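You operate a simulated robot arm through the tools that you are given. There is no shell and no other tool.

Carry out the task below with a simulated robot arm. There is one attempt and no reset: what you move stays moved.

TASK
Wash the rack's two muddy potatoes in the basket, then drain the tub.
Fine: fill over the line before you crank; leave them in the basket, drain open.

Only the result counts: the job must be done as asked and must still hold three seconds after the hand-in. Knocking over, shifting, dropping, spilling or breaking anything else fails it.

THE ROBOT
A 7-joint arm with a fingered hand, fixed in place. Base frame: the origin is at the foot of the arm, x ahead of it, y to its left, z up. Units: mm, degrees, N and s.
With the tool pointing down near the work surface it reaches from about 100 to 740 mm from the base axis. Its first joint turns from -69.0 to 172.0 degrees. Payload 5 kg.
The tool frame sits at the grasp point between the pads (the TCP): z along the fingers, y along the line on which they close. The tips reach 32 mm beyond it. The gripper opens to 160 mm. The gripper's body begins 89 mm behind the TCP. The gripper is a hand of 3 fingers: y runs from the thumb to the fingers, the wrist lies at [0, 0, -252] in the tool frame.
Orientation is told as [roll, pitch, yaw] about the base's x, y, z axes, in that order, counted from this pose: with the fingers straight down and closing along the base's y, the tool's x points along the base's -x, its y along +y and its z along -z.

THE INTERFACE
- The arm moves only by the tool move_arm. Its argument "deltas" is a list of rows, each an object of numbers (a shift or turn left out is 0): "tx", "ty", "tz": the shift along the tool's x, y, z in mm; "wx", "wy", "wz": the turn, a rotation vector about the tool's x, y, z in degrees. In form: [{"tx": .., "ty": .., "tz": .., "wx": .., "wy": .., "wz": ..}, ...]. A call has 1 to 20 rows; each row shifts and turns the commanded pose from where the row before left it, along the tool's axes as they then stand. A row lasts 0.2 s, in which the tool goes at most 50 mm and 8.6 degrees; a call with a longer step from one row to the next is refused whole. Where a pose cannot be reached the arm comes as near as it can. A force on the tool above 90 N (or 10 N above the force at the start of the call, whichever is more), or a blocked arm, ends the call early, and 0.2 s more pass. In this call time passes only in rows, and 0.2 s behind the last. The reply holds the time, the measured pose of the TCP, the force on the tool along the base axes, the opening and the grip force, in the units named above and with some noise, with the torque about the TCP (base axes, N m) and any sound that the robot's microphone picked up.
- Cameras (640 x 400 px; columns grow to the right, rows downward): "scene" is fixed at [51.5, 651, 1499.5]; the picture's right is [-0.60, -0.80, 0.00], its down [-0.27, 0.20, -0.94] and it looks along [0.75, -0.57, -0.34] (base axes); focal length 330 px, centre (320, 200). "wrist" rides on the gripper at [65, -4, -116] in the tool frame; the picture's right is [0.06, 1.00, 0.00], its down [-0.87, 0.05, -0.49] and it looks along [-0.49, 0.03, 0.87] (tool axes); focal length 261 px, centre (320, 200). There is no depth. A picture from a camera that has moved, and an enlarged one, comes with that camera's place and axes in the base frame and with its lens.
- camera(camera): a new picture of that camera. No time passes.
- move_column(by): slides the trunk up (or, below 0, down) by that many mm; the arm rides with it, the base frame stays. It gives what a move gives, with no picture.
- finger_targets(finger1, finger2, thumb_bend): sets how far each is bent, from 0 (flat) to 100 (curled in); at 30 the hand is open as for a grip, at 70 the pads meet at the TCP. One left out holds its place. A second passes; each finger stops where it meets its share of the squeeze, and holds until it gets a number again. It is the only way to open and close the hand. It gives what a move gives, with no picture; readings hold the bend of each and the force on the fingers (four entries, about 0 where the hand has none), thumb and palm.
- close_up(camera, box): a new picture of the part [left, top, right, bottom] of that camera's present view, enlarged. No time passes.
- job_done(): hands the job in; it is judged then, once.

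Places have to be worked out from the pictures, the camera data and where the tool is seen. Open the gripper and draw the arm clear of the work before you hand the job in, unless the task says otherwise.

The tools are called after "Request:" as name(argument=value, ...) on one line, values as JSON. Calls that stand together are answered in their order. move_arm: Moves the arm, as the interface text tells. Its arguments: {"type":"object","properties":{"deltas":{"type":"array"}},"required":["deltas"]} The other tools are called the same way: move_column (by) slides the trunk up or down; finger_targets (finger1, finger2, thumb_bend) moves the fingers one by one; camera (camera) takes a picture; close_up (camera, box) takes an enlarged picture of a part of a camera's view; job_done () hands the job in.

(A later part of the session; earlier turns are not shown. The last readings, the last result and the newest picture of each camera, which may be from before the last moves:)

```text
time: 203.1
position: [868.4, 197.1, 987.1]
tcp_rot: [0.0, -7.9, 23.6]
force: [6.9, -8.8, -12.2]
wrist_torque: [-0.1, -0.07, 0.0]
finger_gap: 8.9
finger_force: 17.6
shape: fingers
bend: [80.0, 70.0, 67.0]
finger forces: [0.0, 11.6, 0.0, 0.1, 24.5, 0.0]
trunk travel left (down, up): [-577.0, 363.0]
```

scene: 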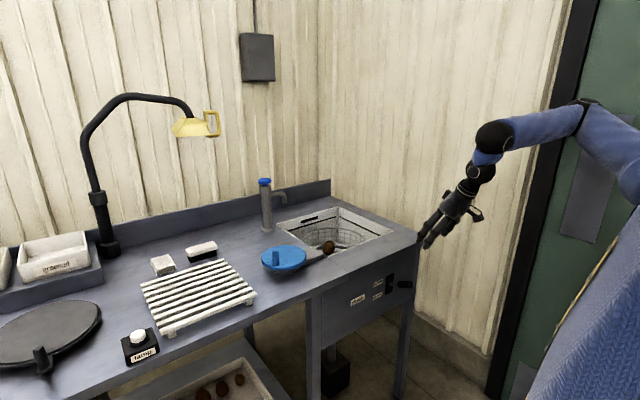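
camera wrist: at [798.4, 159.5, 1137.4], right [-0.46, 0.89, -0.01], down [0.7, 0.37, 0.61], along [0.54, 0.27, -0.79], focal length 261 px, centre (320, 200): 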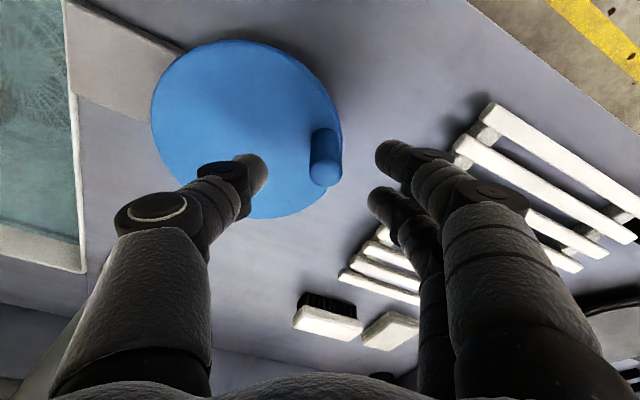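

The finger-2 force tops out near 12 N, so I ease the thumb to balance it, then crank slowly (6° steps) through the weak sector.

Request:
finger_targets(thumb_bend=77)

Request:
move_arm(deltas=[{"tx": 6.1, "ty": -1.46, "tz": -0.86}, {"tx": 5.92, "ty": -2.09, "tz": -0.83}, {"tx": 5.67, "ty": -2.71, "tz": -0.8}, {"tx": 5.36, "ty": -3.29, "tz": -0.75}, {"tx": 4.99, "ty": -3.84, "tz": -0.7}, {"tx": 4.56, "ty": -4.34, "tz": -0.64}, {"tx": 4.09, "ty": -4.8, "tz": -0.57}, {"tx": 3.57, "ty": -5.21, "tz": -0.5}, {"tx": 3.01, "ty": -5.55, "tz": -0.42}, {"tx": 2.42, "ty": -5.84, "tz": -0.34}])

Request:
close_up(camera="wrist", box=[240, 120, 440, 260])

```text
time: 204.1
position: [867.2, 197.4, 987.0]
tcp_rot: [0.1, -8.0, 23.7]
force: [5.0, -5.0, -6.5]
wrist_torque: [-0.1, -0.09, -0.01]
finger_gap: 9.6
finger_force: 15.6
shape: fingers
bend: [80.0, 69.0, 68.0]
finger forces: [0.0, 11.5, 0.0, 0.1, 19.4, 0.1]
trunk travel left (down, up): [-577.0, 363.0]
```

```text
time: 206.3
position: [840.2, 140.9, 988.3]
tcp_rot: [0.0, -8.2, 23.6]
force: [-6.1, -3.1, 1.6]
wrist_torque: [0.0, 0.12, 0.16]
finger_gap: 7.0
finger_force: 16.0
shape: fingers
bend: [80.0, 68.0, 70.0]
finger forces: [0.0, 10.4, 0.0, 0.1, 21.9, 0.0]
trunk travel left (down, up): [-577.0, 363.0]
```

```text
2.86 times, centred on (340, 190) of wrist
camera zoom: at [768.6, 106.0, 1093.5], right [-0.46, 0.89, -0.01], down [0.7, 0.37, 0.61], along [0.55, 0.27, -0.79], focal length 745 px, centre (263, 229)
```

zoom: 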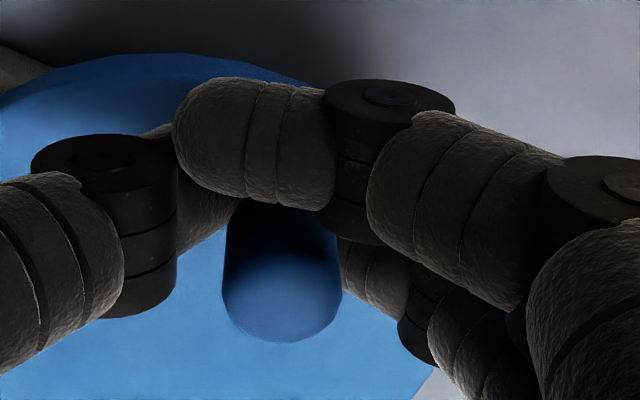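

Held well with only a few mm of slip. I continue with 9° steps through the next sector.

Request:
move_arm(deltas=[{"tx": 2.52, "ty": -9.39, "tz": -0.36}, {"tx": 1.05, "ty": -9.68, "tz": -0.14}, {"tx": -0.47, "ty": -9.72, "tz": 0.06}, {"tx": -1.97, "ty": -9.52, "tz": 0.28}, {"tx": -3.42, "ty": -9.1, "tz": 0.48}, {"tx": -4.79, "ty": -8.45, "tz": 0.68}, {"tx": -6.04, "ty": -7.59, "tz": 0.85}, {"tx": -7.13, "ty": -6.54, "tz": 1.0}, {"tx": -8.07, "ty": -5.33, "tz": 1.13}, {"tx": -8.78, "ty": -3.99, "tz": 1.23}])

Request:
close_up(camera="wrist", box=[240, 120, 440, 260])

Request:
close_up(camera="scene", box=[240, 165, 400, 265])

```text
time: 208.5
position: [908.0, 83.6, 986.4]
tcp_rot: [0.0, -8.2, 23.5]
force: [8.5, -15.0, 3.1]
wrist_torque: [-0.22, -0.21, 0.13]
finger_gap: 7.3
finger_force: 27.5
shape: fingers
bend: [80.0, 69.0, 71.0]
finger forces: [19.3, 7.8, 0.0, 0.1, 27.7, 0.0]
trunk travel left (down, up): [-577.0, 363.0]
```

```text
2.86 times, centred on (340, 190) of wrist
camera zoom: at [837.3, 48.7, 1092.9], right [-0.45, 0.89, -0.01], down [0.7, 0.36, 0.61], along [0.55, 0.27, -0.79], focal length 745 px, centre (263, 229)
```

zoom: 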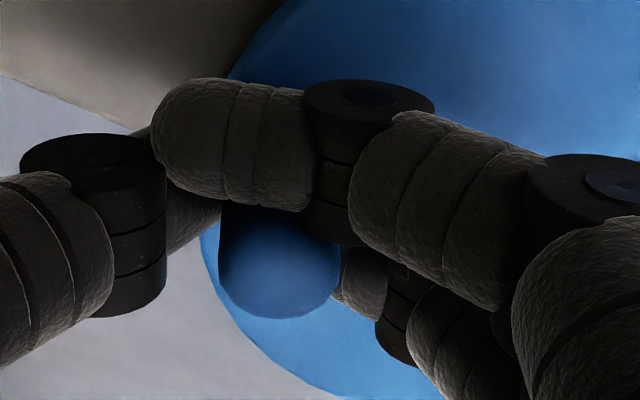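

```text
4.00 times, centred on (320, 215) of scene
camera zoom: at [51.5, 651.0, 1499.5], right [-0.6, -0.8, 0.0], down [-0.27, 0.2, -0.94], along [0.75, -0.57, -0.34], focal length 1319 px, centre (320, 140)
```

zoom: 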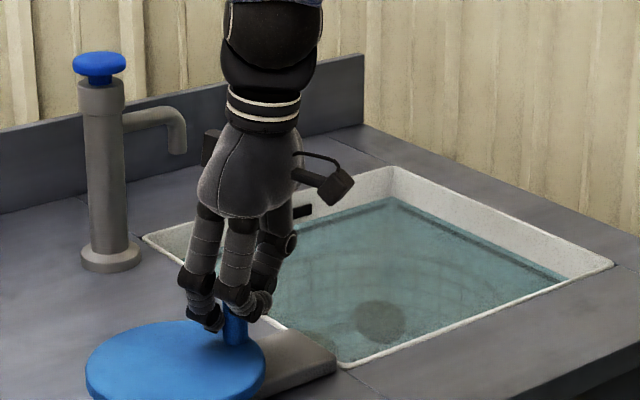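

Peg still seated, finger 1 pushing as intended, water still clear. I continue around the far side with a small outward correction.

Request:
move_arm(deltas=[{"tx": -8.5, "ty": -4.4, "tz": 1.2}, {"tx": -9.58, "ty": -1.06, "tz": 1.34}, {"tx": -9.62, "ty": 0.47, "tz": 1.35}, {"tx": -9.43, "ty": 1.99, "tz": 1.32}, {"tx": -9.01, "ty": 3.45, "tz": 1.26}, {"tx": -8.36, "ty": 4.84, "tz": 1.18}, {"tx": -7.51, "ty": 6.1, "tz": 1.06}, {"tx": -6.47, "ty": 7.21, "tz": 0.91}, {"tx": -5.28, "ty": 8.14, "tz": 0.74}, {"tx": -3.95, "ty": 8.88, "tz": 0.55}])

Request:
close_up(camera="wrist", box=[240, 120, 440, 260])

```text
time: 210.7
position: [963.5, 156.2, 986.4]
tcp_rot: [0.2, -8.0, 23.9]
force: [16.7, 6.9, 5.0]
wrist_torque: [0.22, -0.38, 0.0]
finger_gap: 9.4
finger_force: 17.8
shape: fingers
bend: [80.0, 71.0, 68.0]
finger forces: [0.0, 20.2, 0.1, 0.1, 15.1, 0.0]
trunk travel left (down, up): [-577.0, 363.0]
```

```text
2.86 times, centred on (340, 190) of wrist
camera zoom: at [892.2, 119.5, 1092.6], right [-0.46, 0.89, -0.01], down [0.7, 0.37, 0.61], along [0.54, 0.28, -0.79], focal length 745 px, centre (263, 229)
```

zoom: 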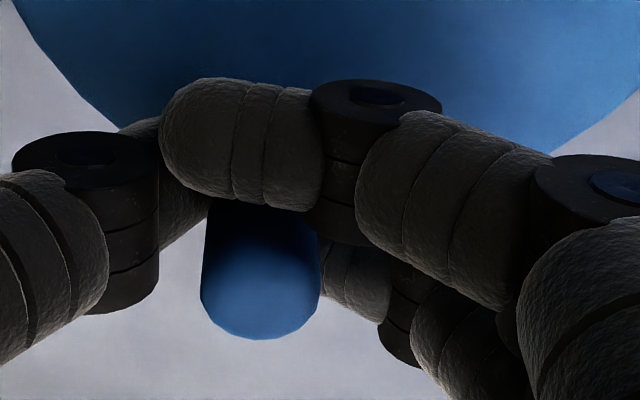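

Still in the pinch. I continue over the upper right part.

Request:
move_arm(deltas=[{"tx": -2.52, "ty": 9.39, "tz": 0.36}, {"tx": -1.05, "ty": 9.68, "tz": 0.14}, {"tx": 0.47, "ty": 9.72, "tz": -0.06}, {"tx": 1.6, "ty": 10.4, "tz": -0.28}, {"tx": 3.0, "ty": 10.0, "tz": -0.48}, {"tx": 4.79, "ty": 8.45, "tz": -0.68}, {"tx": 6.04, "ty": 7.59, "tz": -0.85}])

Request:
move_arm(deltas=[{"tx": 4.65, "ty": 4.48, "tz": -0.65}, {"tx": 5.09, "ty": 3.97, "tz": -0.71}, {"tx": 5.47, "ty": 3.41, "tz": -0.77}, {"tx": 5.79, "ty": 2.81, "tz": -0.81}, {"tx": 6.05, "ty": 2.19, "tz": -0.85}, {"tx": 6.25, "ty": 1.54, "tz": -0.87}, {"tx": 6.37, "ty": 0.87, "tz": -0.89}])

Request:
close_up(camera="wrist", box=[240, 120, 440, 260])

```text
time: 212.3
position: [923.2, 205.0, 986.4]
tcp_rot: [-0.1, -7.9, 23.7]
force: [-8.7, -4.8, -11.0]
wrist_torque: [0.06, -0.13, 0.22]
finger_gap: 8.0
finger_force: 24.9
shape: fingers
bend: [80.0, 70.0, 69.0]
finger forces: [24.7, 9.3, 0.0, 0.0, 15.7, 0.0]
trunk travel left (down, up): [-577.0, 363.0]
```

```text
time: 213.9
position: [882.4, 204.6, 988.6]
tcp_rot: [0.0, -8.0, 23.6]
force: [4.5, -16.2, -4.4]
wrist_torque: [-0.14, -0.28, 0.18]
finger_gap: 9.0
finger_force: 23.7
shape: fingers
bend: [80.0, 70.0, 69.0]
finger forces: [18.6, 7.0, 0.0, 0.2, 21.9, 0.1]
trunk travel left (down, up): [-577.0, 363.0]
```

```text
2.86 times, centred on (340, 190) of wrist
camera zoom: at [810.4, 169.0, 1093.6], right [-0.46, 0.89, -0.01], down [0.7, 0.37, 0.61], along [0.54, 0.27, -0.79], focal length 745 px, centre (263, 229)
```

zoom: 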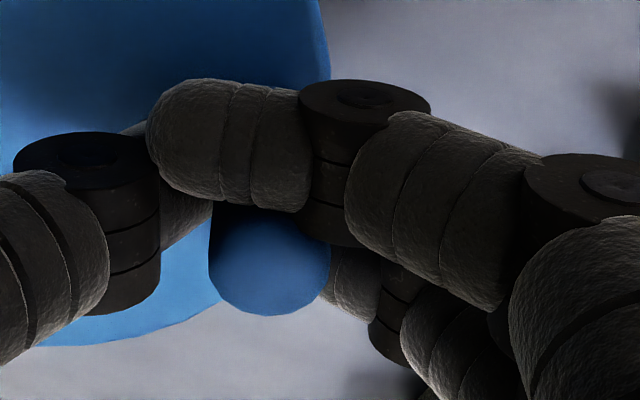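

Holding well through the weak sector at slow speed. I continue.

Request:
move_arm(deltas=[{"tx": 6.43, "ty": 0.19, "tz": -0.9}, {"tx": 6.41, "ty": -0.49, "tz": -0.9}, {"tx": 6.33, "ty": -1.16, "tz": -0.89}, {"tx": 6.17, "ty": -1.82, "tz": -0.86}, {"tx": 5.95, "ty": -2.46, "tz": -0.83}, {"tx": 5.66, "ty": -3.08, "tz": -0.79}, {"tx": 5.31, "ty": -3.66, "tz": -0.74}, {"tx": 4.9, "ty": -4.2, "tz": -0.69}])

Request:
close_up(camera="wrist", box=[240, 120, 440, 260])

Request:
close_up(camera="scene", box=[240, 165, 400, 265])

```text
time: 215.7
position: [844.7, 171.0, 988.1]
tcp_rot: [0.1, -7.9, 23.6]
force: [11.9, -6.1, 1.0]
wrist_torque: [-0.07, -0.29, 0.23]
finger_gap: 10.3
finger_force: 14.6
shape: fingers
bend: [80.0, 71.0, 68.0]
finger forces: [0.0, 9.5, 0.0, 0.1, 20.2, 0.0]
trunk travel left (down, up): [-577.0, 363.0]
```

```text
2.86 times, centred on (340, 190) of wrist
camera zoom: at [773.9, 135.8, 1093.2], right [-0.46, 0.89, -0.01], down [0.7, 0.37, 0.61], along [0.54, 0.27, -0.79], focal length 745 px, centre (263, 229)
```

zoom: 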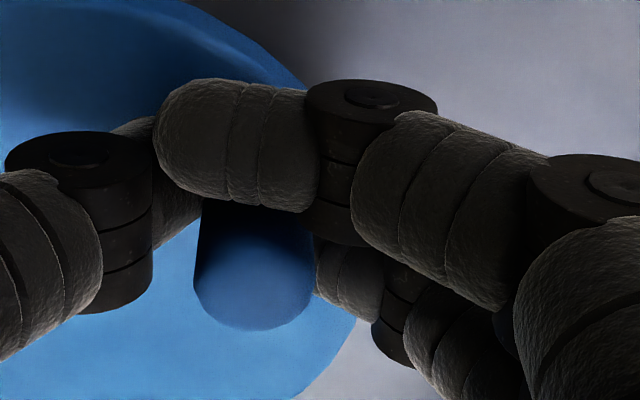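

```text
4.00 times, centred on (320, 215) of scene
camera zoom: at [51.5, 651.0, 1499.5], right [-0.6, -0.8, 0.0], down [-0.27, 0.2, -0.94], along [0.75, -0.57, -0.34], focal length 1319 px, centre (320, 140)
```

zoom: 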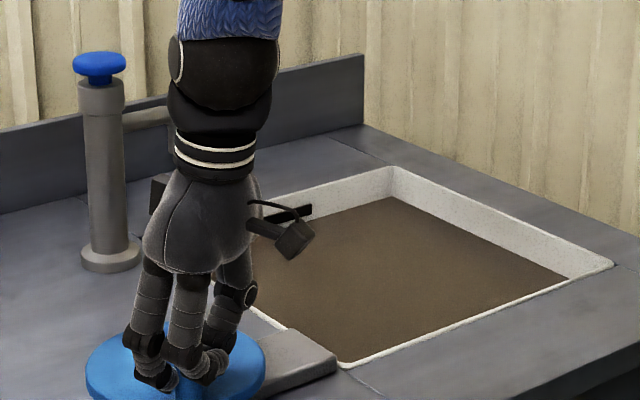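

A full smooth turn is done and the water is brown again, so mud is still coming off. The hold works; I continue with further turns, the next half turn now.

Request:
move_arm(deltas=[{"tx": 6.37, "ty": -7.09, "tz": -0.89}, {"tx": 5.19, "ty": -8.01, "tz": -0.73}, {"tx": 3.89, "ty": -8.73, "tz": -0.55}, {"tx": 2.49, "ty": -9.24, "tz": -0.35}, {"tx": 1.02, "ty": -9.52, "tz": -0.14}, {"tx": -0.46, "ty": -9.56, "tz": 0.06}, {"tx": -1.94, "ty": -9.37, "tz": 0.27}, {"tx": -3.37, "ty": -8.95, "tz": 0.47}, {"tx": -4.71, "ty": -8.31, "tz": 0.66}, {"tx": -5.94, "ty": -7.46, "tz": 0.83}])

Request:
close_up(camera="wrist", box=[240, 120, 440, 260])

```text
time: 217.9
position: [878.8, 90.6, 986.2]
tcp_rot: [-0.1, -8.1, 23.5]
force: [3.8, -6.1, 1.4]
wrist_torque: [-0.02, -0.12, 0.14]
finger_gap: 6.8
finger_force: 24.8
shape: fingers
bend: [80.0, 69.0, 71.0]
finger forces: [18.2, 8.6, 0.1, 0.0, 22.6, 0.0]
trunk travel left (down, up): [-577.0, 363.0]
```

```text
2.86 times, centred on (340, 190) of wrist
camera zoom: at [806.8, 54.5, 1092.4], right [-0.45, 0.89, -0.01], down [0.7, 0.37, 0.61], along [0.55, 0.27, -0.79], focal length 745 px, centre (263, 229)
```

zoom: 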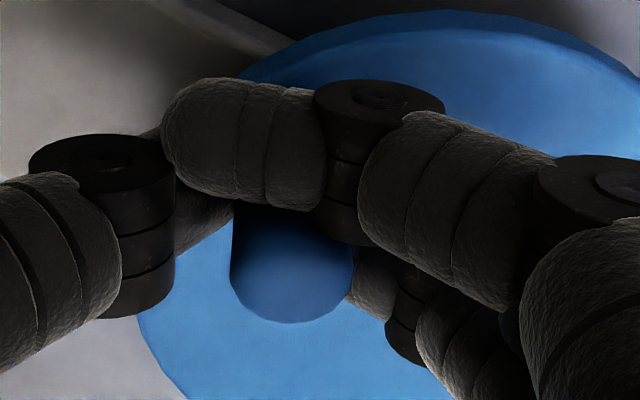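

The forces are small and the peg is seated. I continue the next 180°.

Request:
move_arm(deltas=[{"tx": -7.02, "ty": -6.43, "tz": 0.99}, {"tx": -7.93, "ty": -5.24, "tz": 1.11}, {"tx": -8.65, "ty": -3.92, "tz": 1.21}, {"tx": -9.15, "ty": -2.51, "tz": 1.28}, {"tx": -9.43, "ty": -1.03, "tz": 1.32}, {"tx": -9.47, "ty": 0.47, "tz": 1.33}, {"tx": -9.28, "ty": 1.96, "tz": 1.3}, {"tx": -8.86, "ty": 3.4, "tz": 1.24}, {"tx": -8.23, "ty": 4.76, "tz": 1.15}, {"tx": -7.39, "ty": 6.0, "tz": 1.04}])

Request:
move_arm(deltas=[{"tx": -6.37, "ty": 7.09, "tz": 0.89}, {"tx": -5.19, "ty": 8.01, "tz": 0.73}, {"tx": -3.89, "ty": 8.73, "tz": 0.55}, {"tx": -2.49, "ty": 9.24, "tz": 0.35}, {"tx": -1.02, "ty": 9.52, "tz": 0.14}, {"tx": 0.46, "ty": 9.56, "tz": -0.06}, {"tx": 1.94, "ty": 9.37, "tz": -0.27}, {"tx": 3.37, "ty": 8.95, "tz": -0.47}, {"tx": 4.71, "ty": 8.31, "tz": -0.66}, {"tx": 5.94, "ty": 7.46, "tz": -0.83}])

Request:
close_up(camera="wrist", box=[240, 120, 440, 260])

```text
time: 220.1
position: [960.0, 128.9, 987.0]
tcp_rot: [0.2, -8.1, 23.9]
force: [32.0, -3.4, 6.7]
wrist_torque: [-0.14, -0.74, 0.24]
finger_gap: 12.1
finger_force: 18.9
shape: fingers
bend: [80.0, 71.0, 68.0]
finger forces: [0.0, 13.6, 0.0, 0.0, 23.8, 0.1]
trunk travel left (down, up): [-577.0, 363.0]
```

```text
time: 222.3
position: [922.7, 204.7, 987.6]
tcp_rot: [0.0, -7.8, 23.8]
force: [-10.4, -4.1, -8.5]
wrist_torque: [0.0, 0.01, 0.12]
finger_gap: 8.2
finger_force: 22.5
shape: fingers
bend: [80.0, 70.0, 69.0]
finger forces: [19.2, 9.4, 0.1, 0.1, 15.7, 0.0]
trunk travel left (down, up): [-577.0, 363.0]
```

```text
2.86 times, centred on (340, 190) of wrist
camera zoom: at [851.2, 169.7, 1092.9], right [-0.46, 0.89, -0.01], down [0.7, 0.37, 0.61], along [0.54, 0.27, -0.8], focal length 745 px, centre (263, 229)
```

zoom: 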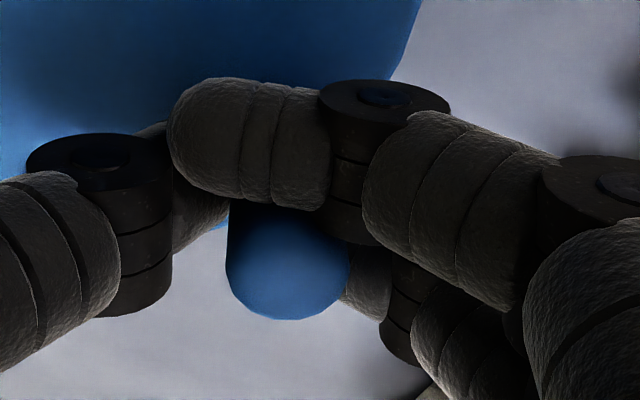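

Excellent, the grip stays. Now slowly through the weak sector.

Request:
move_arm(deltas=[{"tx": 4.58, "ty": 4.41, "tz": -0.64}, {"tx": 5.01, "ty": 3.91, "tz": -0.7}, {"tx": 5.38, "ty": 3.36, "tz": -0.76}, {"tx": 5.7, "ty": 2.77, "tz": -0.8}, {"tx": 5.95, "ty": 2.15, "tz": -0.84}, {"tx": 6.15, "ty": 1.52, "tz": -0.86}, {"tx": 6.27, "ty": 0.86, "tz": -0.88}, {"tx": 6.33, "ty": 0.19, "tz": -0.89}, {"tx": 6.31, "ty": -0.48, "tz": -0.89}, {"tx": 6.23, "ty": -1.14, "tz": -0.88}, {"tx": 6.07, "ty": -1.79, "tz": -0.85}, {"tx": 5.85, "ty": -2.42, "tz": -0.82}, {"tx": 5.57, "ty": -3.03, "tz": -0.78}, {"tx": 5.23, "ty": -3.6, "tz": -0.73}, {"tx": 4.82, "ty": -4.13, "tz": -0.68}])

Request:
close_up(camera="wrist", box=[240, 120, 440, 260])

Request:
close_up(camera="scene", box=[240, 165, 400, 265])

```text
time: 225.5
position: [845.6, 171.5, 988.6]
tcp_rot: [0.1, -8.0, 23.7]
force: [16.2, -6.4, 0.3]
wrist_torque: [-0.15, -0.39, 0.18]
finger_gap: 10.5
finger_force: 15.4
shape: fingers
bend: [80.0, 71.0, 68.0]
finger forces: [0.0, 9.2, 0.1, 0.0, 21.7, 0.0]
trunk travel left (down, up): [-577.0, 363.0]
```

```text
2.86 times, centred on (340, 190) of wrist
camera zoom: at [773.9, 136.3, 1093.0], right [-0.46, 0.89, -0.01], down [0.7, 0.37, 0.61], along [0.54, 0.27, -0.79], focal length 745 px, centre (263, 229)
```

zoom: 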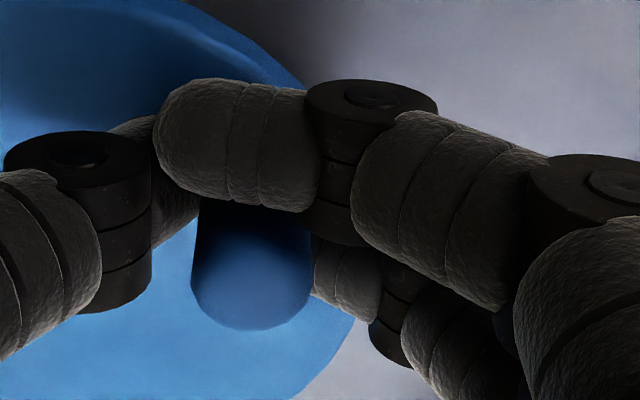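

```text
4.00 times, centred on (320, 215) of scene
camera zoom: at [51.5, 651.0, 1499.5], right [-0.6, -0.8, 0.0], down [-0.27, 0.2, -0.94], along [0.75, -0.57, -0.34], focal length 1319 px, centre (320, 140)
```

zoom: 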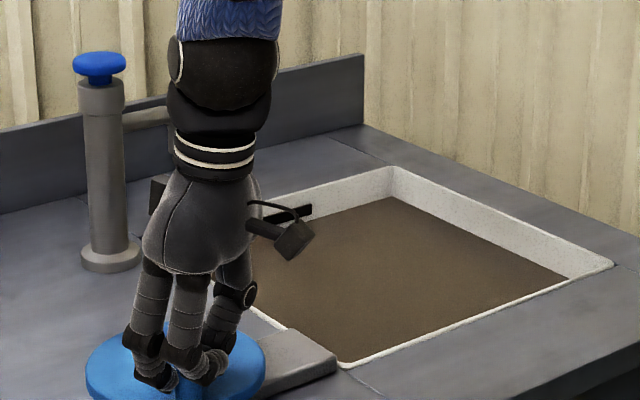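

Two full turns completed, and the hand returns to the same pose each time. I do another full turn in one sequence and then check.

Request:
move_arm(deltas=[{"tx": 6.37, "ty": -7.09, "tz": -0.89}, {"tx": 5.19, "ty": -8.01, "tz": -0.73}, {"tx": 3.89, "ty": -8.73, "tz": -0.55}, {"tx": 2.49, "ty": -9.24, "tz": -0.35}, {"tx": 1.02, "ty": -9.52, "tz": -0.14}, {"tx": -0.46, "ty": -9.56, "tz": 0.06}, {"tx": -1.94, "ty": -9.37, "tz": 0.27}, {"tx": -3.37, "ty": -8.95, "tz": 0.47}, {"tx": -4.71, "ty": -8.31, "tz": 0.66}, {"tx": -5.94, "ty": -7.46, "tz": 0.83}, {"tx": -7.02, "ty": -6.43, "tz": 0.99}, {"tx": -7.93, "ty": -5.24, "tz": 1.11}, {"tx": -8.65, "ty": -3.92, "tz": 1.21}, {"tx": -9.15, "ty": -2.51, "tz": 1.28}, {"tx": -9.43, "ty": -1.03, "tz": 1.32}, {"tx": -9.47, "ty": 0.47, "tz": 1.33}, {"tx": -9.28, "ty": 1.96, "tz": 1.3}, {"tx": -8.86, "ty": 3.4, "tz": 1.24}, {"tx": -8.23, "ty": 4.76, "tz": 1.15}, {"tx": -7.39, "ty": 6.0, "tz": 1.04}])

Request:
move_arm(deltas=[{"tx": -6.37, "ty": 7.09, "tz": 0.89}, {"tx": -5.19, "ty": 8.01, "tz": 0.73}, {"tx": -3.89, "ty": 8.73, "tz": 0.55}, {"tx": -2.49, "ty": 9.24, "tz": 0.35}, {"tx": -1.02, "ty": 9.52, "tz": 0.14}, {"tx": 0.46, "ty": 9.56, "tz": -0.06}, {"tx": 1.94, "ty": 9.37, "tz": -0.27}, {"tx": 3.37, "ty": 8.95, "tz": -0.47}, {"tx": 4.71, "ty": 8.31, "tz": -0.66}, {"tx": 5.94, "ty": 7.46, "tz": -0.83}])

Request:
move_arm(deltas=[{"tx": 4.58, "ty": 4.41, "tz": -0.64}, {"tx": 5.01, "ty": 3.91, "tz": -0.7}, {"tx": 5.38, "ty": 3.36, "tz": -0.76}, {"tx": 5.7, "ty": 2.77, "tz": -0.8}, {"tx": 5.95, "ty": 2.15, "tz": -0.84}, {"tx": 6.15, "ty": 1.52, "tz": -0.86}, {"tx": 6.27, "ty": 0.86, "tz": -0.88}, {"tx": 6.33, "ty": 0.19, "tz": -0.89}, {"tx": 6.31, "ty": -0.48, "tz": -0.89}, {"tx": 6.23, "ty": -1.14, "tz": -0.88}, {"tx": 6.07, "ty": -1.79, "tz": -0.85}, {"tx": 5.85, "ty": -2.42, "tz": -0.82}, {"tx": 5.57, "ty": -3.03, "tz": -0.78}, {"tx": 5.23, "ty": -3.6, "tz": -0.73}, {"tx": 4.82, "ty": -4.13, "tz": -0.68}])

Request:
close_up(camera="wrist", box=[240, 120, 440, 260])

```text
time: 229.7
position: [959.4, 129.2, 986.9]
tcp_rot: [0.2, -8.2, 23.9]
force: [33.2, -4.1, 8.3]
wrist_torque: [-0.18, -0.78, 0.24]
finger_gap: 12.8
finger_force: 19.3
shape: fingers
bend: [80.0, 71.0, 68.0]
finger forces: [0.0, 15.0, 0.0, 0.1, 24.0, 0.1]
trunk travel left (down, up): [-577.0, 363.0]
```

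```text
time: 231.9
position: [921.4, 205.0, 987.0]
tcp_rot: [0.1, -8.1, 23.7]
force: [-9.1, -4.6, -6.3]
wrist_torque: [-0.04, -0.02, 0.13]
finger_gap: 7.7
finger_force: 21.9
shape: fingers
bend: [80.0, 70.0, 69.0]
finger forces: [18.0, 9.3, 0.1, 0.1, 16.8, 0.0]
trunk travel left (down, up): [-577.0, 363.0]
```

```text
time: 235.1
position: [843.7, 172.2, 987.9]
tcp_rot: [0.1, -8.0, 23.7]
force: [14.8, -7.5, 1.2]
wrist_torque: [-0.14, -0.33, 0.21]
finger_gap: 10.5
finger_force: 16.2
shape: fingers
bend: [80.0, 71.0, 68.0]
finger forces: [0.1, 9.6, 0.1, 0.0, 21.7, 0.1]
trunk travel left (down, up): [-577.0, 363.0]
```

```text
2.86 times, centred on (340, 190) of wrist
camera zoom: at [773.9, 136.1, 1093.4], right [-0.46, 0.89, -0.01], down [0.7, 0.37, 0.61], along [0.54, 0.27, -0.79], focal length 745 px, centre (263, 229)
```

zoom: 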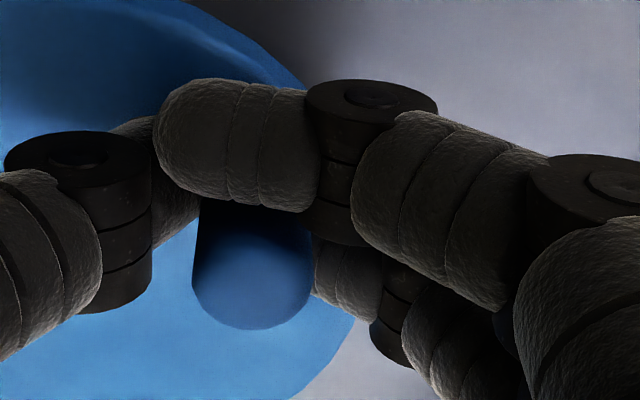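

Three full turns done and perfectly repeatable. I add two more turns to be thorough.

Request:
move_arm(deltas=[{"tx": 6.37, "ty": -7.09, "tz": -0.89}, {"tx": 5.19, "ty": -8.01, "tz": -0.73}, {"tx": 3.89, "ty": -8.73, "tz": -0.55}, {"tx": 2.49, "ty": -9.24, "tz": -0.35}, {"tx": 1.02, "ty": -9.52, "tz": -0.14}, {"tx": -0.46, "ty": -9.56, "tz": 0.06}, {"tx": -1.94, "ty": -9.37, "tz": 0.27}, {"tx": -3.37, "ty": -8.95, "tz": 0.47}, {"tx": -4.71, "ty": -8.31, "tz": 0.66}, {"tx": -5.94, "ty": -7.46, "tz": 0.83}, {"tx": -7.02, "ty": -6.43, "tz": 0.99}, {"tx": -7.93, "ty": -5.24, "tz": 1.11}, {"tx": -8.65, "ty": -3.92, "tz": 1.21}, {"tx": -9.15, "ty": -2.51, "tz": 1.28}, {"tx": -9.43, "ty": -1.03, "tz": 1.32}, {"tx": -9.47, "ty": 0.47, "tz": 1.33}, {"tx": -9.28, "ty": 1.96, "tz": 1.3}, {"tx": -8.86, "ty": 3.4, "tz": 1.24}, {"tx": -8.23, "ty": 4.76, "tz": 1.15}, {"tx": -7.39, "ty": 6.0, "tz": 1.04}])

Request:
move_arm(deltas=[{"tx": -6.37, "ty": 7.09, "tz": 0.89}, {"tx": -5.19, "ty": 8.01, "tz": 0.73}, {"tx": -3.89, "ty": 8.73, "tz": 0.55}, {"tx": -2.49, "ty": 9.24, "tz": 0.35}, {"tx": -1.02, "ty": 9.52, "tz": 0.14}, {"tx": 0.46, "ty": 9.56, "tz": -0.06}, {"tx": 1.94, "ty": 9.37, "tz": -0.27}, {"tx": 3.37, "ty": 8.95, "tz": -0.47}, {"tx": 4.71, "ty": 8.31, "tz": -0.66}, {"tx": 5.94, "ty": 7.46, "tz": -0.83}])

Request:
move_arm(deltas=[{"tx": 4.58, "ty": 4.41, "tz": -0.64}, {"tx": 5.01, "ty": 3.91, "tz": -0.7}, {"tx": 5.38, "ty": 3.36, "tz": -0.76}, {"tx": 5.7, "ty": 2.77, "tz": -0.8}, {"tx": 5.95, "ty": 2.15, "tz": -0.84}, {"tx": 6.15, "ty": 1.52, "tz": -0.86}, {"tx": 6.27, "ty": 0.86, "tz": -0.88}, {"tx": 6.33, "ty": 0.19, "tz": -0.89}, {"tx": 6.31, "ty": -0.48, "tz": -0.89}, {"tx": 6.23, "ty": -1.14, "tz": -0.88}, {"tx": 6.07, "ty": -1.79, "tz": -0.85}, {"tx": 5.85, "ty": -2.42, "tz": -0.82}, {"tx": 5.57, "ty": -3.03, "tz": -0.78}, {"tx": 5.23, "ty": -3.6, "tz": -0.73}, {"tx": 4.82, "ty": -4.13, "tz": -0.68}])

Request:
close_up(camera="wrist", box=[240, 120, 440, 260])

```text
time: 239.3
position: [959.8, 129.8, 987.3]
tcp_rot: [0.2, -8.2, 23.9]
force: [33.2, -3.3, 7.6]
wrist_torque: [-0.17, -0.79, 0.2]
finger_gap: 13.0
finger_force: 19.4
shape: fingers
bend: [80.0, 71.0, 68.0]
finger forces: [0.0, 15.6, 0.0, 0.0, 23.3, 0.1]
trunk travel left (down, up): [-577.0, 363.0]
```

```text
time: 241.5
position: [921.0, 205.5, 987.7]
tcp_rot: [0.0, -7.9, 23.8]
force: [-8.8, -5.9, -8.1]
wrist_torque: [0.01, -0.03, 0.09]
finger_gap: 8.4
finger_force: 21.7
shape: fingers
bend: [80.0, 70.0, 69.0]
finger forces: [18.3, 9.2, 0.1, 0.1, 16.3, 0.1]
trunk travel left (down, up): [-577.0, 363.0]
```

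```text
time: 244.7
position: [844.4, 173.1, 987.8]
tcp_rot: [0.1, -7.9, 23.7]
force: [17.2, -6.6, 3.3]
wrist_torque: [-0.16, -0.39, 0.21]
finger_gap: 11.0
finger_force: 16.0
shape: fingers
bend: [80.0, 71.0, 68.0]
finger forces: [0.0, 10.1, 0.1, 0.1, 21.7, 0.0]
trunk travel left (down, up): [-577.0, 363.0]
```

```text
2.86 times, centred on (340, 190) of wrist
camera zoom: at [773.4, 136.9, 1093.4], right [-0.46, 0.89, -0.01], down [0.7, 0.37, 0.61], along [0.54, 0.27, -0.79], focal length 745 px, centre (263, 229)
```

zoom: 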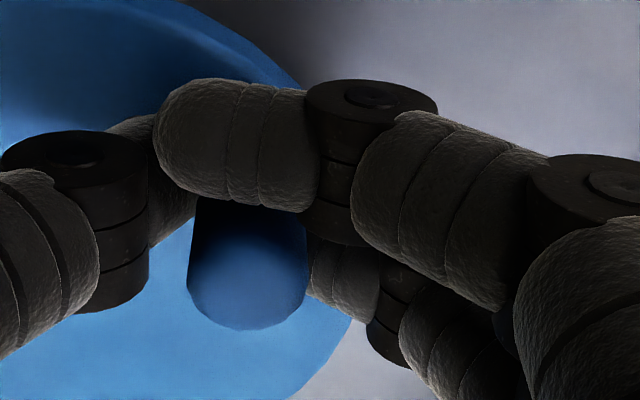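

Four turns. I do a fifth, then drain and inspect.

Request:
move_arm(deltas=[{"tx": 6.37, "ty": -7.09, "tz": -0.89}, {"tx": 5.19, "ty": -8.01, "tz": -0.73}, {"tx": 3.89, "ty": -8.73, "tz": -0.55}, {"tx": 2.49, "ty": -9.24, "tz": -0.35}, {"tx": 1.02, "ty": -9.52, "tz": -0.14}, {"tx": -0.46, "ty": -9.56, "tz": 0.06}, {"tx": -1.94, "ty": -9.37, "tz": 0.27}, {"tx": -3.37, "ty": -8.95, "tz": 0.47}, {"tx": -4.71, "ty": -8.31, "tz": 0.66}, {"tx": -5.94, "ty": -7.46, "tz": 0.83}, {"tx": -7.02, "ty": -6.43, "tz": 0.99}, {"tx": -7.93, "ty": -5.24, "tz": 1.11}, {"tx": -8.65, "ty": -3.92, "tz": 1.21}, {"tx": -9.15, "ty": -2.51, "tz": 1.28}, {"tx": -9.43, "ty": -1.03, "tz": 1.32}, {"tx": -9.47, "ty": 0.47, "tz": 1.33}, {"tx": -9.28, "ty": 1.96, "tz": 1.3}, {"tx": -8.86, "ty": 3.4, "tz": 1.24}, {"tx": -8.23, "ty": 4.76, "tz": 1.15}, {"tx": -7.39, "ty": 6.0, "tz": 1.04}])

Request:
move_arm(deltas=[{"tx": -6.37, "ty": 7.09, "tz": 0.89}, {"tx": -5.19, "ty": 8.01, "tz": 0.73}, {"tx": -3.89, "ty": 8.73, "tz": 0.55}, {"tx": -2.49, "ty": 9.24, "tz": 0.35}, {"tx": -1.02, "ty": 9.52, "tz": 0.14}, {"tx": 0.46, "ty": 9.56, "tz": -0.06}, {"tx": 1.94, "ty": 9.37, "tz": -0.27}, {"tx": 3.37, "ty": 8.95, "tz": -0.47}, {"tx": 4.71, "ty": 8.31, "tz": -0.66}, {"tx": 5.94, "ty": 7.46, "tz": -0.83}])

Request:
move_arm(deltas=[{"tx": 4.58, "ty": 4.41, "tz": -0.64}, {"tx": 5.01, "ty": 3.91, "tz": -0.7}, {"tx": 5.38, "ty": 3.36, "tz": -0.76}, {"tx": 5.7, "ty": 2.77, "tz": -0.8}, {"tx": 5.95, "ty": 2.15, "tz": -0.84}, {"tx": 6.15, "ty": 1.52, "tz": -0.86}, {"tx": 6.27, "ty": 0.86, "tz": -0.88}, {"tx": 6.33, "ty": 0.19, "tz": -0.89}, {"tx": 6.31, "ty": -0.48, "tz": -0.89}, {"tx": 6.23, "ty": -1.14, "tz": -0.88}, {"tx": 6.07, "ty": -1.79, "tz": -0.85}, {"tx": 5.85, "ty": -2.42, "tz": -0.82}, {"tx": 5.57, "ty": -3.03, "tz": -0.78}, {"tx": 5.23, "ty": -3.6, "tz": -0.73}, {"tx": 4.82, "ty": -4.13, "tz": -0.68}])

Request:
finger_targets(finger1=54, finger2=54, thumb_bend=54)

Request:
camera(camera="wrist")

Request:
camera(camera="scene")

```text
time: 248.9
position: [959.3, 130.9, 988.2]
tcp_rot: [0.2, -8.3, 24.0]
force: [34.6, -4.5, 8.5]
wrist_torque: [-0.19, -0.82, 0.25]
finger_gap: 13.5
finger_force: 19.9
shape: fingers
bend: [80.0, 72.0, 68.0]
finger forces: [0.0, 15.0, 0.0, 0.0, 24.9, 0.1]
trunk travel left (down, up): [-577.0, 363.0]
```

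```text
time: 251.1
position: [921.4, 205.5, 987.8]
tcp_rot: [0.0, -7.9, 23.7]
force: [-7.8, -8.1, -4.5]
wrist_torque: [-0.09, -0.01, 0.12]
finger_gap: 8.1
finger_force: 22.4
shape: fingers
bend: [80.0, 70.0, 69.0]
finger forces: [17.8, 9.2, 0.0, 0.1, 18.0, 0.1]
trunk travel left (down, up): [-577.0, 363.0]
```

```text
time: 254.3
position: [844.2, 172.2, 987.3]
tcp_rot: [0.1, -8.0, 23.7]
force: [16.7, -8.1, 1.8]
wrist_torque: [-0.15, -0.39, 0.2]
finger_gap: 11.2
finger_force: 15.3
shape: fingers
bend: [80.0, 71.0, 68.0]
finger forces: [0.0, 9.3, 0.0, 0.0, 21.9, 0.0]
trunk travel left (down, up): [-577.0, 363.0]
```

```text
time: 255.3
position: [843.9, 173.1, 989.1]
tcp_rot: [0.0, -8.1, 23.7]
force: [-0.5, 0.1, 0.0]
wrist_torque: [0.03, 0.01, 0.01]
finger_gap: 70.5
finger_force: 0.2
shape: fingers
bend: [54.0, 54.0, 54.0]
finger forces: [0.1, 0.0, 0.1, 0.1, 0.0, 0.0]
trunk travel left (down, up): [-577.0, 363.0]
```

```text
taken
camera wrist: at [772.7, 137.9, 1094.4], right [-0.46, 0.89, -0.01], down [0.7, 0.37, 0.61], along [0.54, 0.27, -0.79], focal length 261 px, centre (320, 200)
```

wrist: 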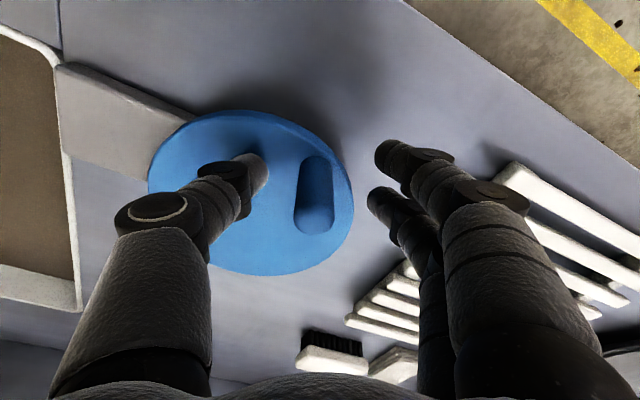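

```text
taken
```

scene: 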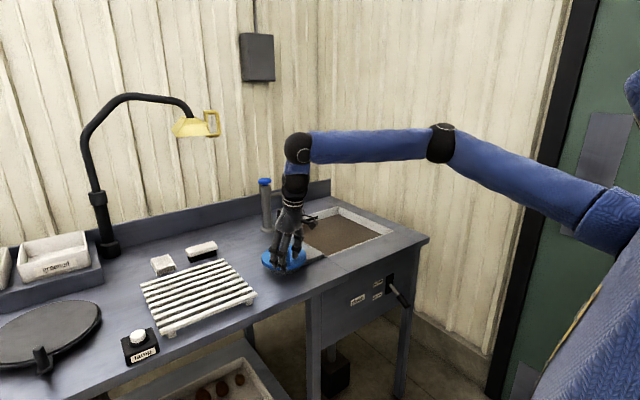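

Five more full turns are done. I release, rise, and go back to the drain lever by the same route as before.

Request:
move_arm(deltas=[{"tx": -5, "tz": -36.3}, {"tx": -5, "tz": -36.3}, {"tx": -5, "tz": -36.3}, {"wy": 8}, {"wz": 8}, {"wz": 8}, {"wz": 7.7}])

Request:
move_arm(deltas=[{"tx": 22.6, "ty": -38.4}, {"tx": 22.6, "ty": -38.4}, {"tx": 22.6, "ty": -38.4}, {"tx": 22.6, "ty": -38.4}, {"tx": 22.6, "ty": -38.4}, {"tx": 22.6, "ty": -38.4}, {"tx": 22.6, "ty": -38.4}, {"tx": 22.6, "ty": -38.4}, {"tx": 22.6, "ty": -38.4}, {"tx": 22.6, "ty": -38.4}, {"tx": 22.6, "ty": -38.4}, {"wy": -8.2}, {"wy": -8.2}, {"wy": -8.1}])

Request:
move_column(by=-215)

Request:
camera(camera="wrist")

```text
time: 256.9
position: [843.5, 171.5, 1099.1]
tcp_rot: [0.1, 0.1, -0.1]
force: [1.7, 0.2, 1.1]
wrist_torque: [0.07, -0.03, -0.01]
finger_gap: 70.4
finger_force: 0.1
shape: fingers
bend: [54.0, 54.0, 54.0]
finger forces: [0.0, 0.0, 0.0, 0.0, 0.0, 0.0]
trunk travel left (down, up): [-577.0, 363.0]
```

```text
time: 259.9
position: [593.5, -249.6, 1099.0]
tcp_rot: [0.1, -24.7, -0.1]
force: [0.3, -0.3, -0.1]
wrist_torque: [-0.04, 0.0, -0.01]
finger_gap: 70.7
finger_force: 0.0
shape: fingers
bend: [54.0, 54.0, 54.0]
finger forces: [0.0, 0.1, 0.1, 0.1, 0.0, 0.0]
trunk travel left (down, up): [-577.0, 363.0]
```

```text
time: 262.2
position: [594.6, -250.0, 883.8]
tcp_rot: [0.0, -24.5, -0.1]
force: [0.7, 0.6, 0.1]
wrist_torque: [-0.03, 0.01, -0.04]
finger_gap: 70.7
finger_force: 0.1
shape: fingers
bend: [54.0, 54.0, 54.0]
finger forces: [0.0, 0.0, 0.1, 0.0, 0.1, 0.0]
trunk travel left (down, up): [-362.0, 578.0]
```

```text
taken
camera wrist: at [488.1, -252.4, 961.8], right [-0.06, 1.0, -0.02], down [0.59, 0.05, 0.81], along [0.81, 0.03, -0.59], focal length 261 px, centre (320, 200)
```

wrist: 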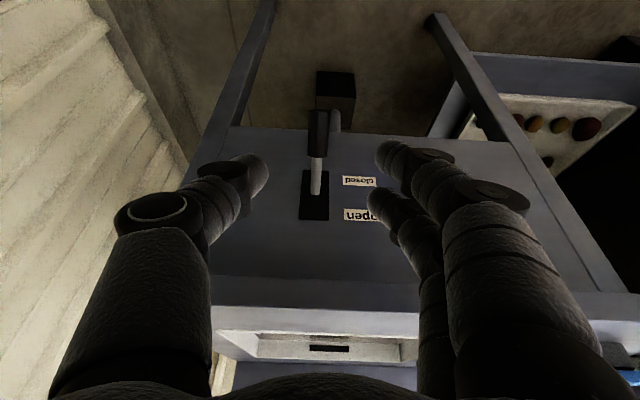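

The lever is in view at "closed", centred. I move down and forward to straddle the handle as before.

Request:
move_arm(deltas=[{"tx": 3.1, "tz": 41.4}, {"tx": 3.1, "tz": 41.4}, {"tx": 3.1, "tz": 41.4}, {"tx": -12.2, "tz": 29.2}, {"tx": -12.2, "tz": 29.2}, {"tx": -12.2, "tz": 29.2}])

Request:
finger_targets(finger1=64, finger2=64, thumb_bend=64)

Request:
finger_targets(finger1=74, finger2=74, thumb_bend=71)

Request:
camera(camera="wrist")

```text
time: 263.6
position: [707.8, -249.3, 700.9]
tcp_rot: [0.0, -24.5, -0.1]
force: [-0.2, 0.2, -0.7]
wrist_torque: [0.01, 0.03, -0.01]
finger_gap: 70.8
finger_force: 0.0
shape: fingers
bend: [54.0, 54.0, 54.0]
finger forces: [0.0, 0.0, 0.1, 0.0, 0.1, 0.0]
trunk travel left (down, up): [-362.0, 578.0]
```

```text
time: 264.6
position: [708.3, -249.4, 702.0]
tcp_rot: [0.1, -24.4, -0.1]
force: [-0.4, -0.3, -1.1]
wrist_torque: [-0.01, 0.0, -0.01]
finger_gap: 33.1
finger_force: 0.0
shape: fingers
bend: [64.0, 64.0, 64.0]
finger forces: [0.0, 0.0, 0.1, 0.0, 0.1, 0.0]
trunk travel left (down, up): [-362.0, 578.0]
```

```text
time: 265.6
position: [708.7, -248.9, 703.0]
tcp_rot: [0.1, -24.5, 0.0]
force: [-0.2, 1.8, -4.3]
wrist_torque: [0.02, 0.0, -0.03]
finger_gap: 10.6
finger_force: 5.5
shape: fingers
bend: [73.0, 73.0, 69.0]
finger forces: [3.4, 3.1, 0.1, 0.0, 3.9, 0.0]
trunk travel left (down, up): [-362.0, 578.0]
```

```text
taken
camera wrist: at [601.7, -252.0, 779.8], right [-0.06, 1.0, -0.02], down [0.59, 0.05, 0.81], along [0.81, 0.03, -0.59], focal length 261 px, centre (320, 200)
```

wrist: 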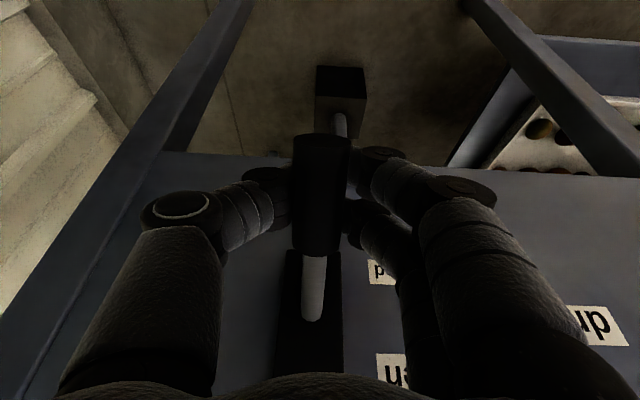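

The handle is held as last time. I lift it along the arc past the middle.

Request:
move_arm(deltas=[{"tx": 0.8, "tz": -9.4}, {"tx": 0, "tz": -9.4}, {"tx": -1.8, "tz": -10.1}, {"tx": -2.5, "tz": -10.1}, {"tz": 0}, {"tz": 0}, {"tz": 0}])

Request:
camera(camera="wrist")

Request:
close_up(camera="scene", box=[270, 190, 440, 320])

```text
time: 267.2
position: [694.6, -248.7, 738.8]
tcp_rot: [0.1, -24.6, -0.1]
force: [-0.9, -0.5, -0.8]
wrist_torque: [0.0, -0.03, 0.01]
finger_gap: 5.9
finger_force: 0.1
shape: fingers
bend: [74.0, 74.0, 71.0]
finger forces: [0.0, 0.0, 0.0, 0.0, 0.0, 0.1]
trunk travel left (down, up): [-362.0, 578.0]
```

```text
taken
camera wrist: at [588.2, -252.4, 816.7], right [-0.06, 1.0, -0.02], down [0.59, 0.05, 0.81], along [0.81, 0.03, -0.59], focal length 261 px, centre (320, 200)
```

wrist: 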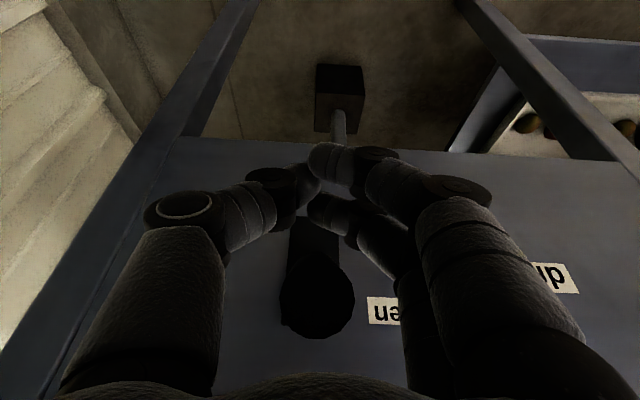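

```text
3.08 times, centred on (355, 255) of scene
camera zoom: at [51.5, 651.0, 1499.5], right [-0.6, -0.8, 0.0], down [-0.27, 0.2, -0.94], along [0.75, -0.57, -0.34], focal length 1015 px, centre (212, 31)
```

zoom: 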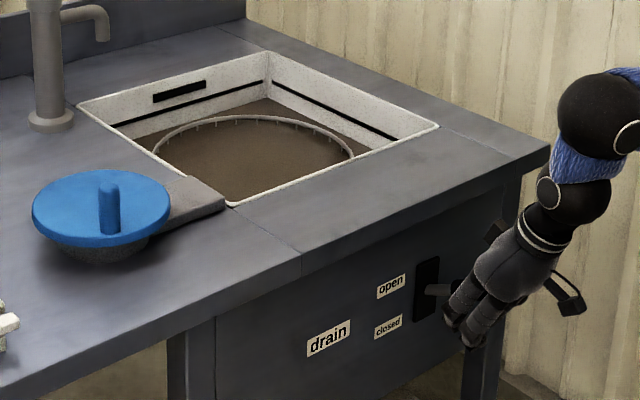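

The lever snapped up to open and the tub is draining. I open the fingers wide and withdraw straight back.

Request:
finger_targets(finger1=46, finger2=46, thumb_bend=46)

Request:
move_arm(deltas=[{"tx": 18.2, "tz": -8.3}, {"tx": 36.4, "tz": -16.6}, {"tx": 36.4, "tz": -16.6}])

Request:
close_up(camera="scene", box=[270, 190, 440, 320])

Request:
move_column(by=300)

Request:
close_up(camera="scene", box=[270, 190, 390, 265])

```text
time: 268.2
position: [693.5, -250.0, 738.9]
tcp_rot: [0.0, -24.5, -0.1]
force: [0.6, -0.3, -0.2]
wrist_torque: [-0.05, 0.01, -0.01]
finger_gap: 103.1
finger_force: 0.0
shape: fingers
bend: [46.0, 46.0, 46.0]
finger forces: [0.0, 0.0, 0.0, 0.0, 0.1, 0.0]
trunk travel left (down, up): [-362.0, 578.0]
```

```text
time: 269.0
position: [594.2, -248.8, 739.2]
tcp_rot: [0.0, -24.5, -0.1]
force: [-1.1, -0.8, -0.5]
wrist_torque: [0.01, -0.01, 0.02]
finger_gap: 103.1
finger_force: 0.0
shape: fingers
bend: [46.0, 46.0, 46.0]
finger forces: [0.1, 0.0, 0.0, 0.1, 0.0, 0.0]
trunk travel left (down, up): [-362.0, 578.0]
```

```text
3.08 times, centred on (355, 255) of scene
camera zoom: at [51.5, 651.0, 1499.5], right [-0.6, -0.8, 0.0], down [-0.27, 0.2, -0.94], along [0.75, -0.57, -0.34], focal length 1015 px, centre (212, 31)
```

zoom: 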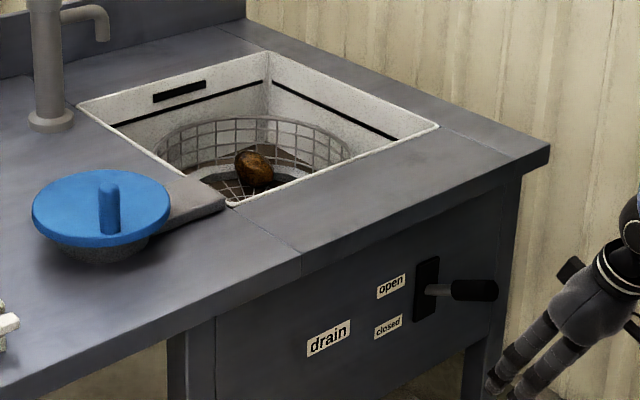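

```text
time: 272.0
position: [595.1, -248.1, 1038.9]
tcp_rot: [0.1, -24.5, -0.1]
force: [-0.1, 0.0, -0.4]
wrist_torque: [0.03, -0.01, 0.01]
finger_gap: 102.9
finger_force: 0.0
shape: fingers
bend: [46.0, 46.0, 46.0]
finger forces: [0.0, 0.0, 0.0, 0.0, 0.0, 0.1]
trunk travel left (down, up): [-662.0, 278.0]
```

```text
5.33 times, centred on (330, 228) of scene
camera zoom: at [51.5, 651.0, 1499.5], right [-0.6, -0.8, 0.0], down [-0.27, 0.2, -0.94], along [0.75, -0.57, -0.34], focal length 1759 px, centre (267, 53)
```

zoom: 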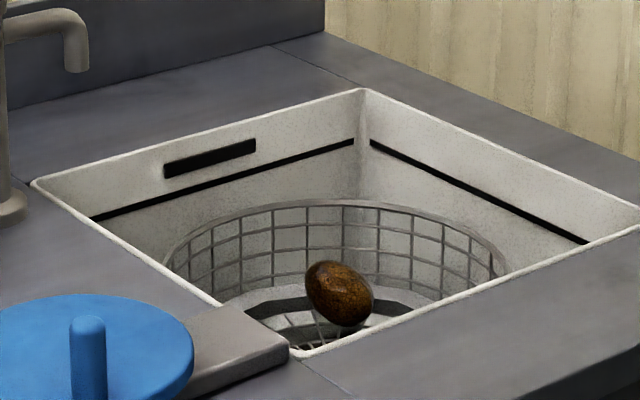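

Drained again with the lever open. I look closely at the potatoes once more, from both cameras.

Request:
close_up(camera="scene", box=[315, 230, 345, 255])

Request:
move_arm(deltas=[{"wy": 8}, {"wy": 8}, {"wy": 8}, {"tx": -40, "tz": -15}, {"tx": -40, "tz": -15}, {"tx": -40, "tz": -15}, {"tx": -40, "tz": -15}, {"tx": -40, "ty": 10}, {"tx": -40, "ty": 10}])

Request:
camera(camera="wrist")

Request:
close_up(camera="wrist", box=[260, 140, 400, 270])

```text
16.00 times, centred on (330, 242) of scene
camera zoom: at [51.5, 651.0, 1499.5], right [-0.6, -0.8, 0.0], down [-0.27, 0.2, -0.94], along [0.75, -0.57, -0.34], focal length 5277 px, centre (160, -480)
```

zoom: 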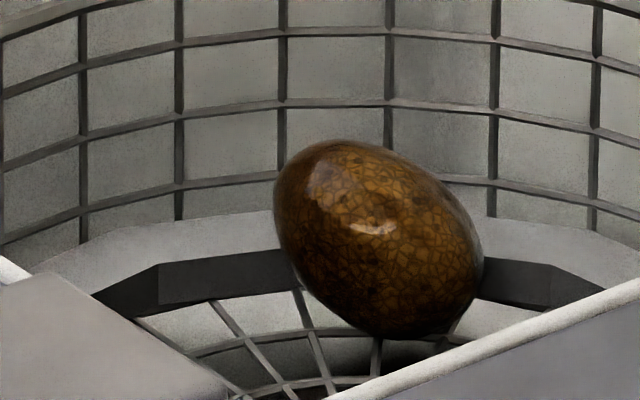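

```text
time: 274.0
position: [834.7, -229.2, 1099.6]
tcp_rot: [0.0, -0.5, 0.0]
force: [0.0, 0.6, 0.0]
wrist_torque: [-0.02, 0.01, 0.02]
finger_gap: 103.0
finger_force: 0.1
shape: fingers
bend: [46.0, 46.0, 46.0]
finger forces: [0.0, 0.1, 0.0, 0.1, 0.0, 0.0]
trunk travel left (down, up): [-662.0, 278.0]
```

```text
taken
camera wrist: at [769.9, -232.7, 1216.1], right [-0.06, 1.0, 0.0], down [0.86, 0.05, 0.5], along [0.5, 0.03, -0.87], focal length 261 px, centre (320, 200)
```

wrist: 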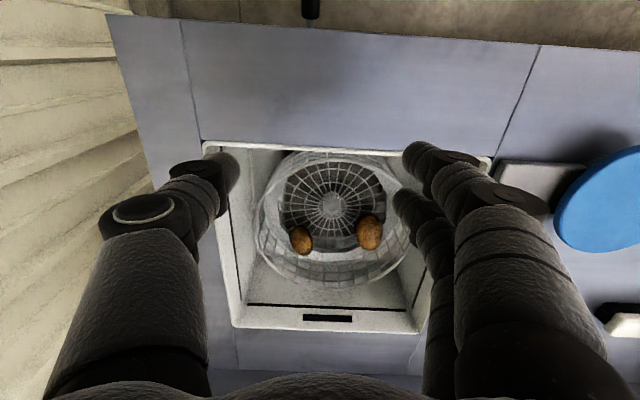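

```text
3.08 times, centred on (330, 205) of wrist
camera zoom: at [769.9, -232.7, 1216.1], right [-0.06, 1.0, 0.0], down [0.86, 0.05, 0.5], along [0.5, 0.03, -0.87], focal length 802 px, centre (289, 185)
```

zoom: 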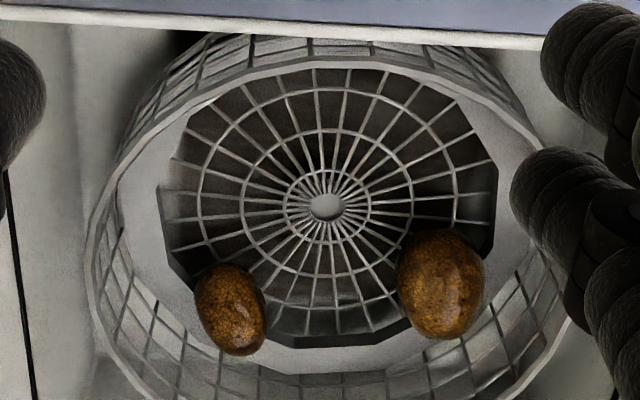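

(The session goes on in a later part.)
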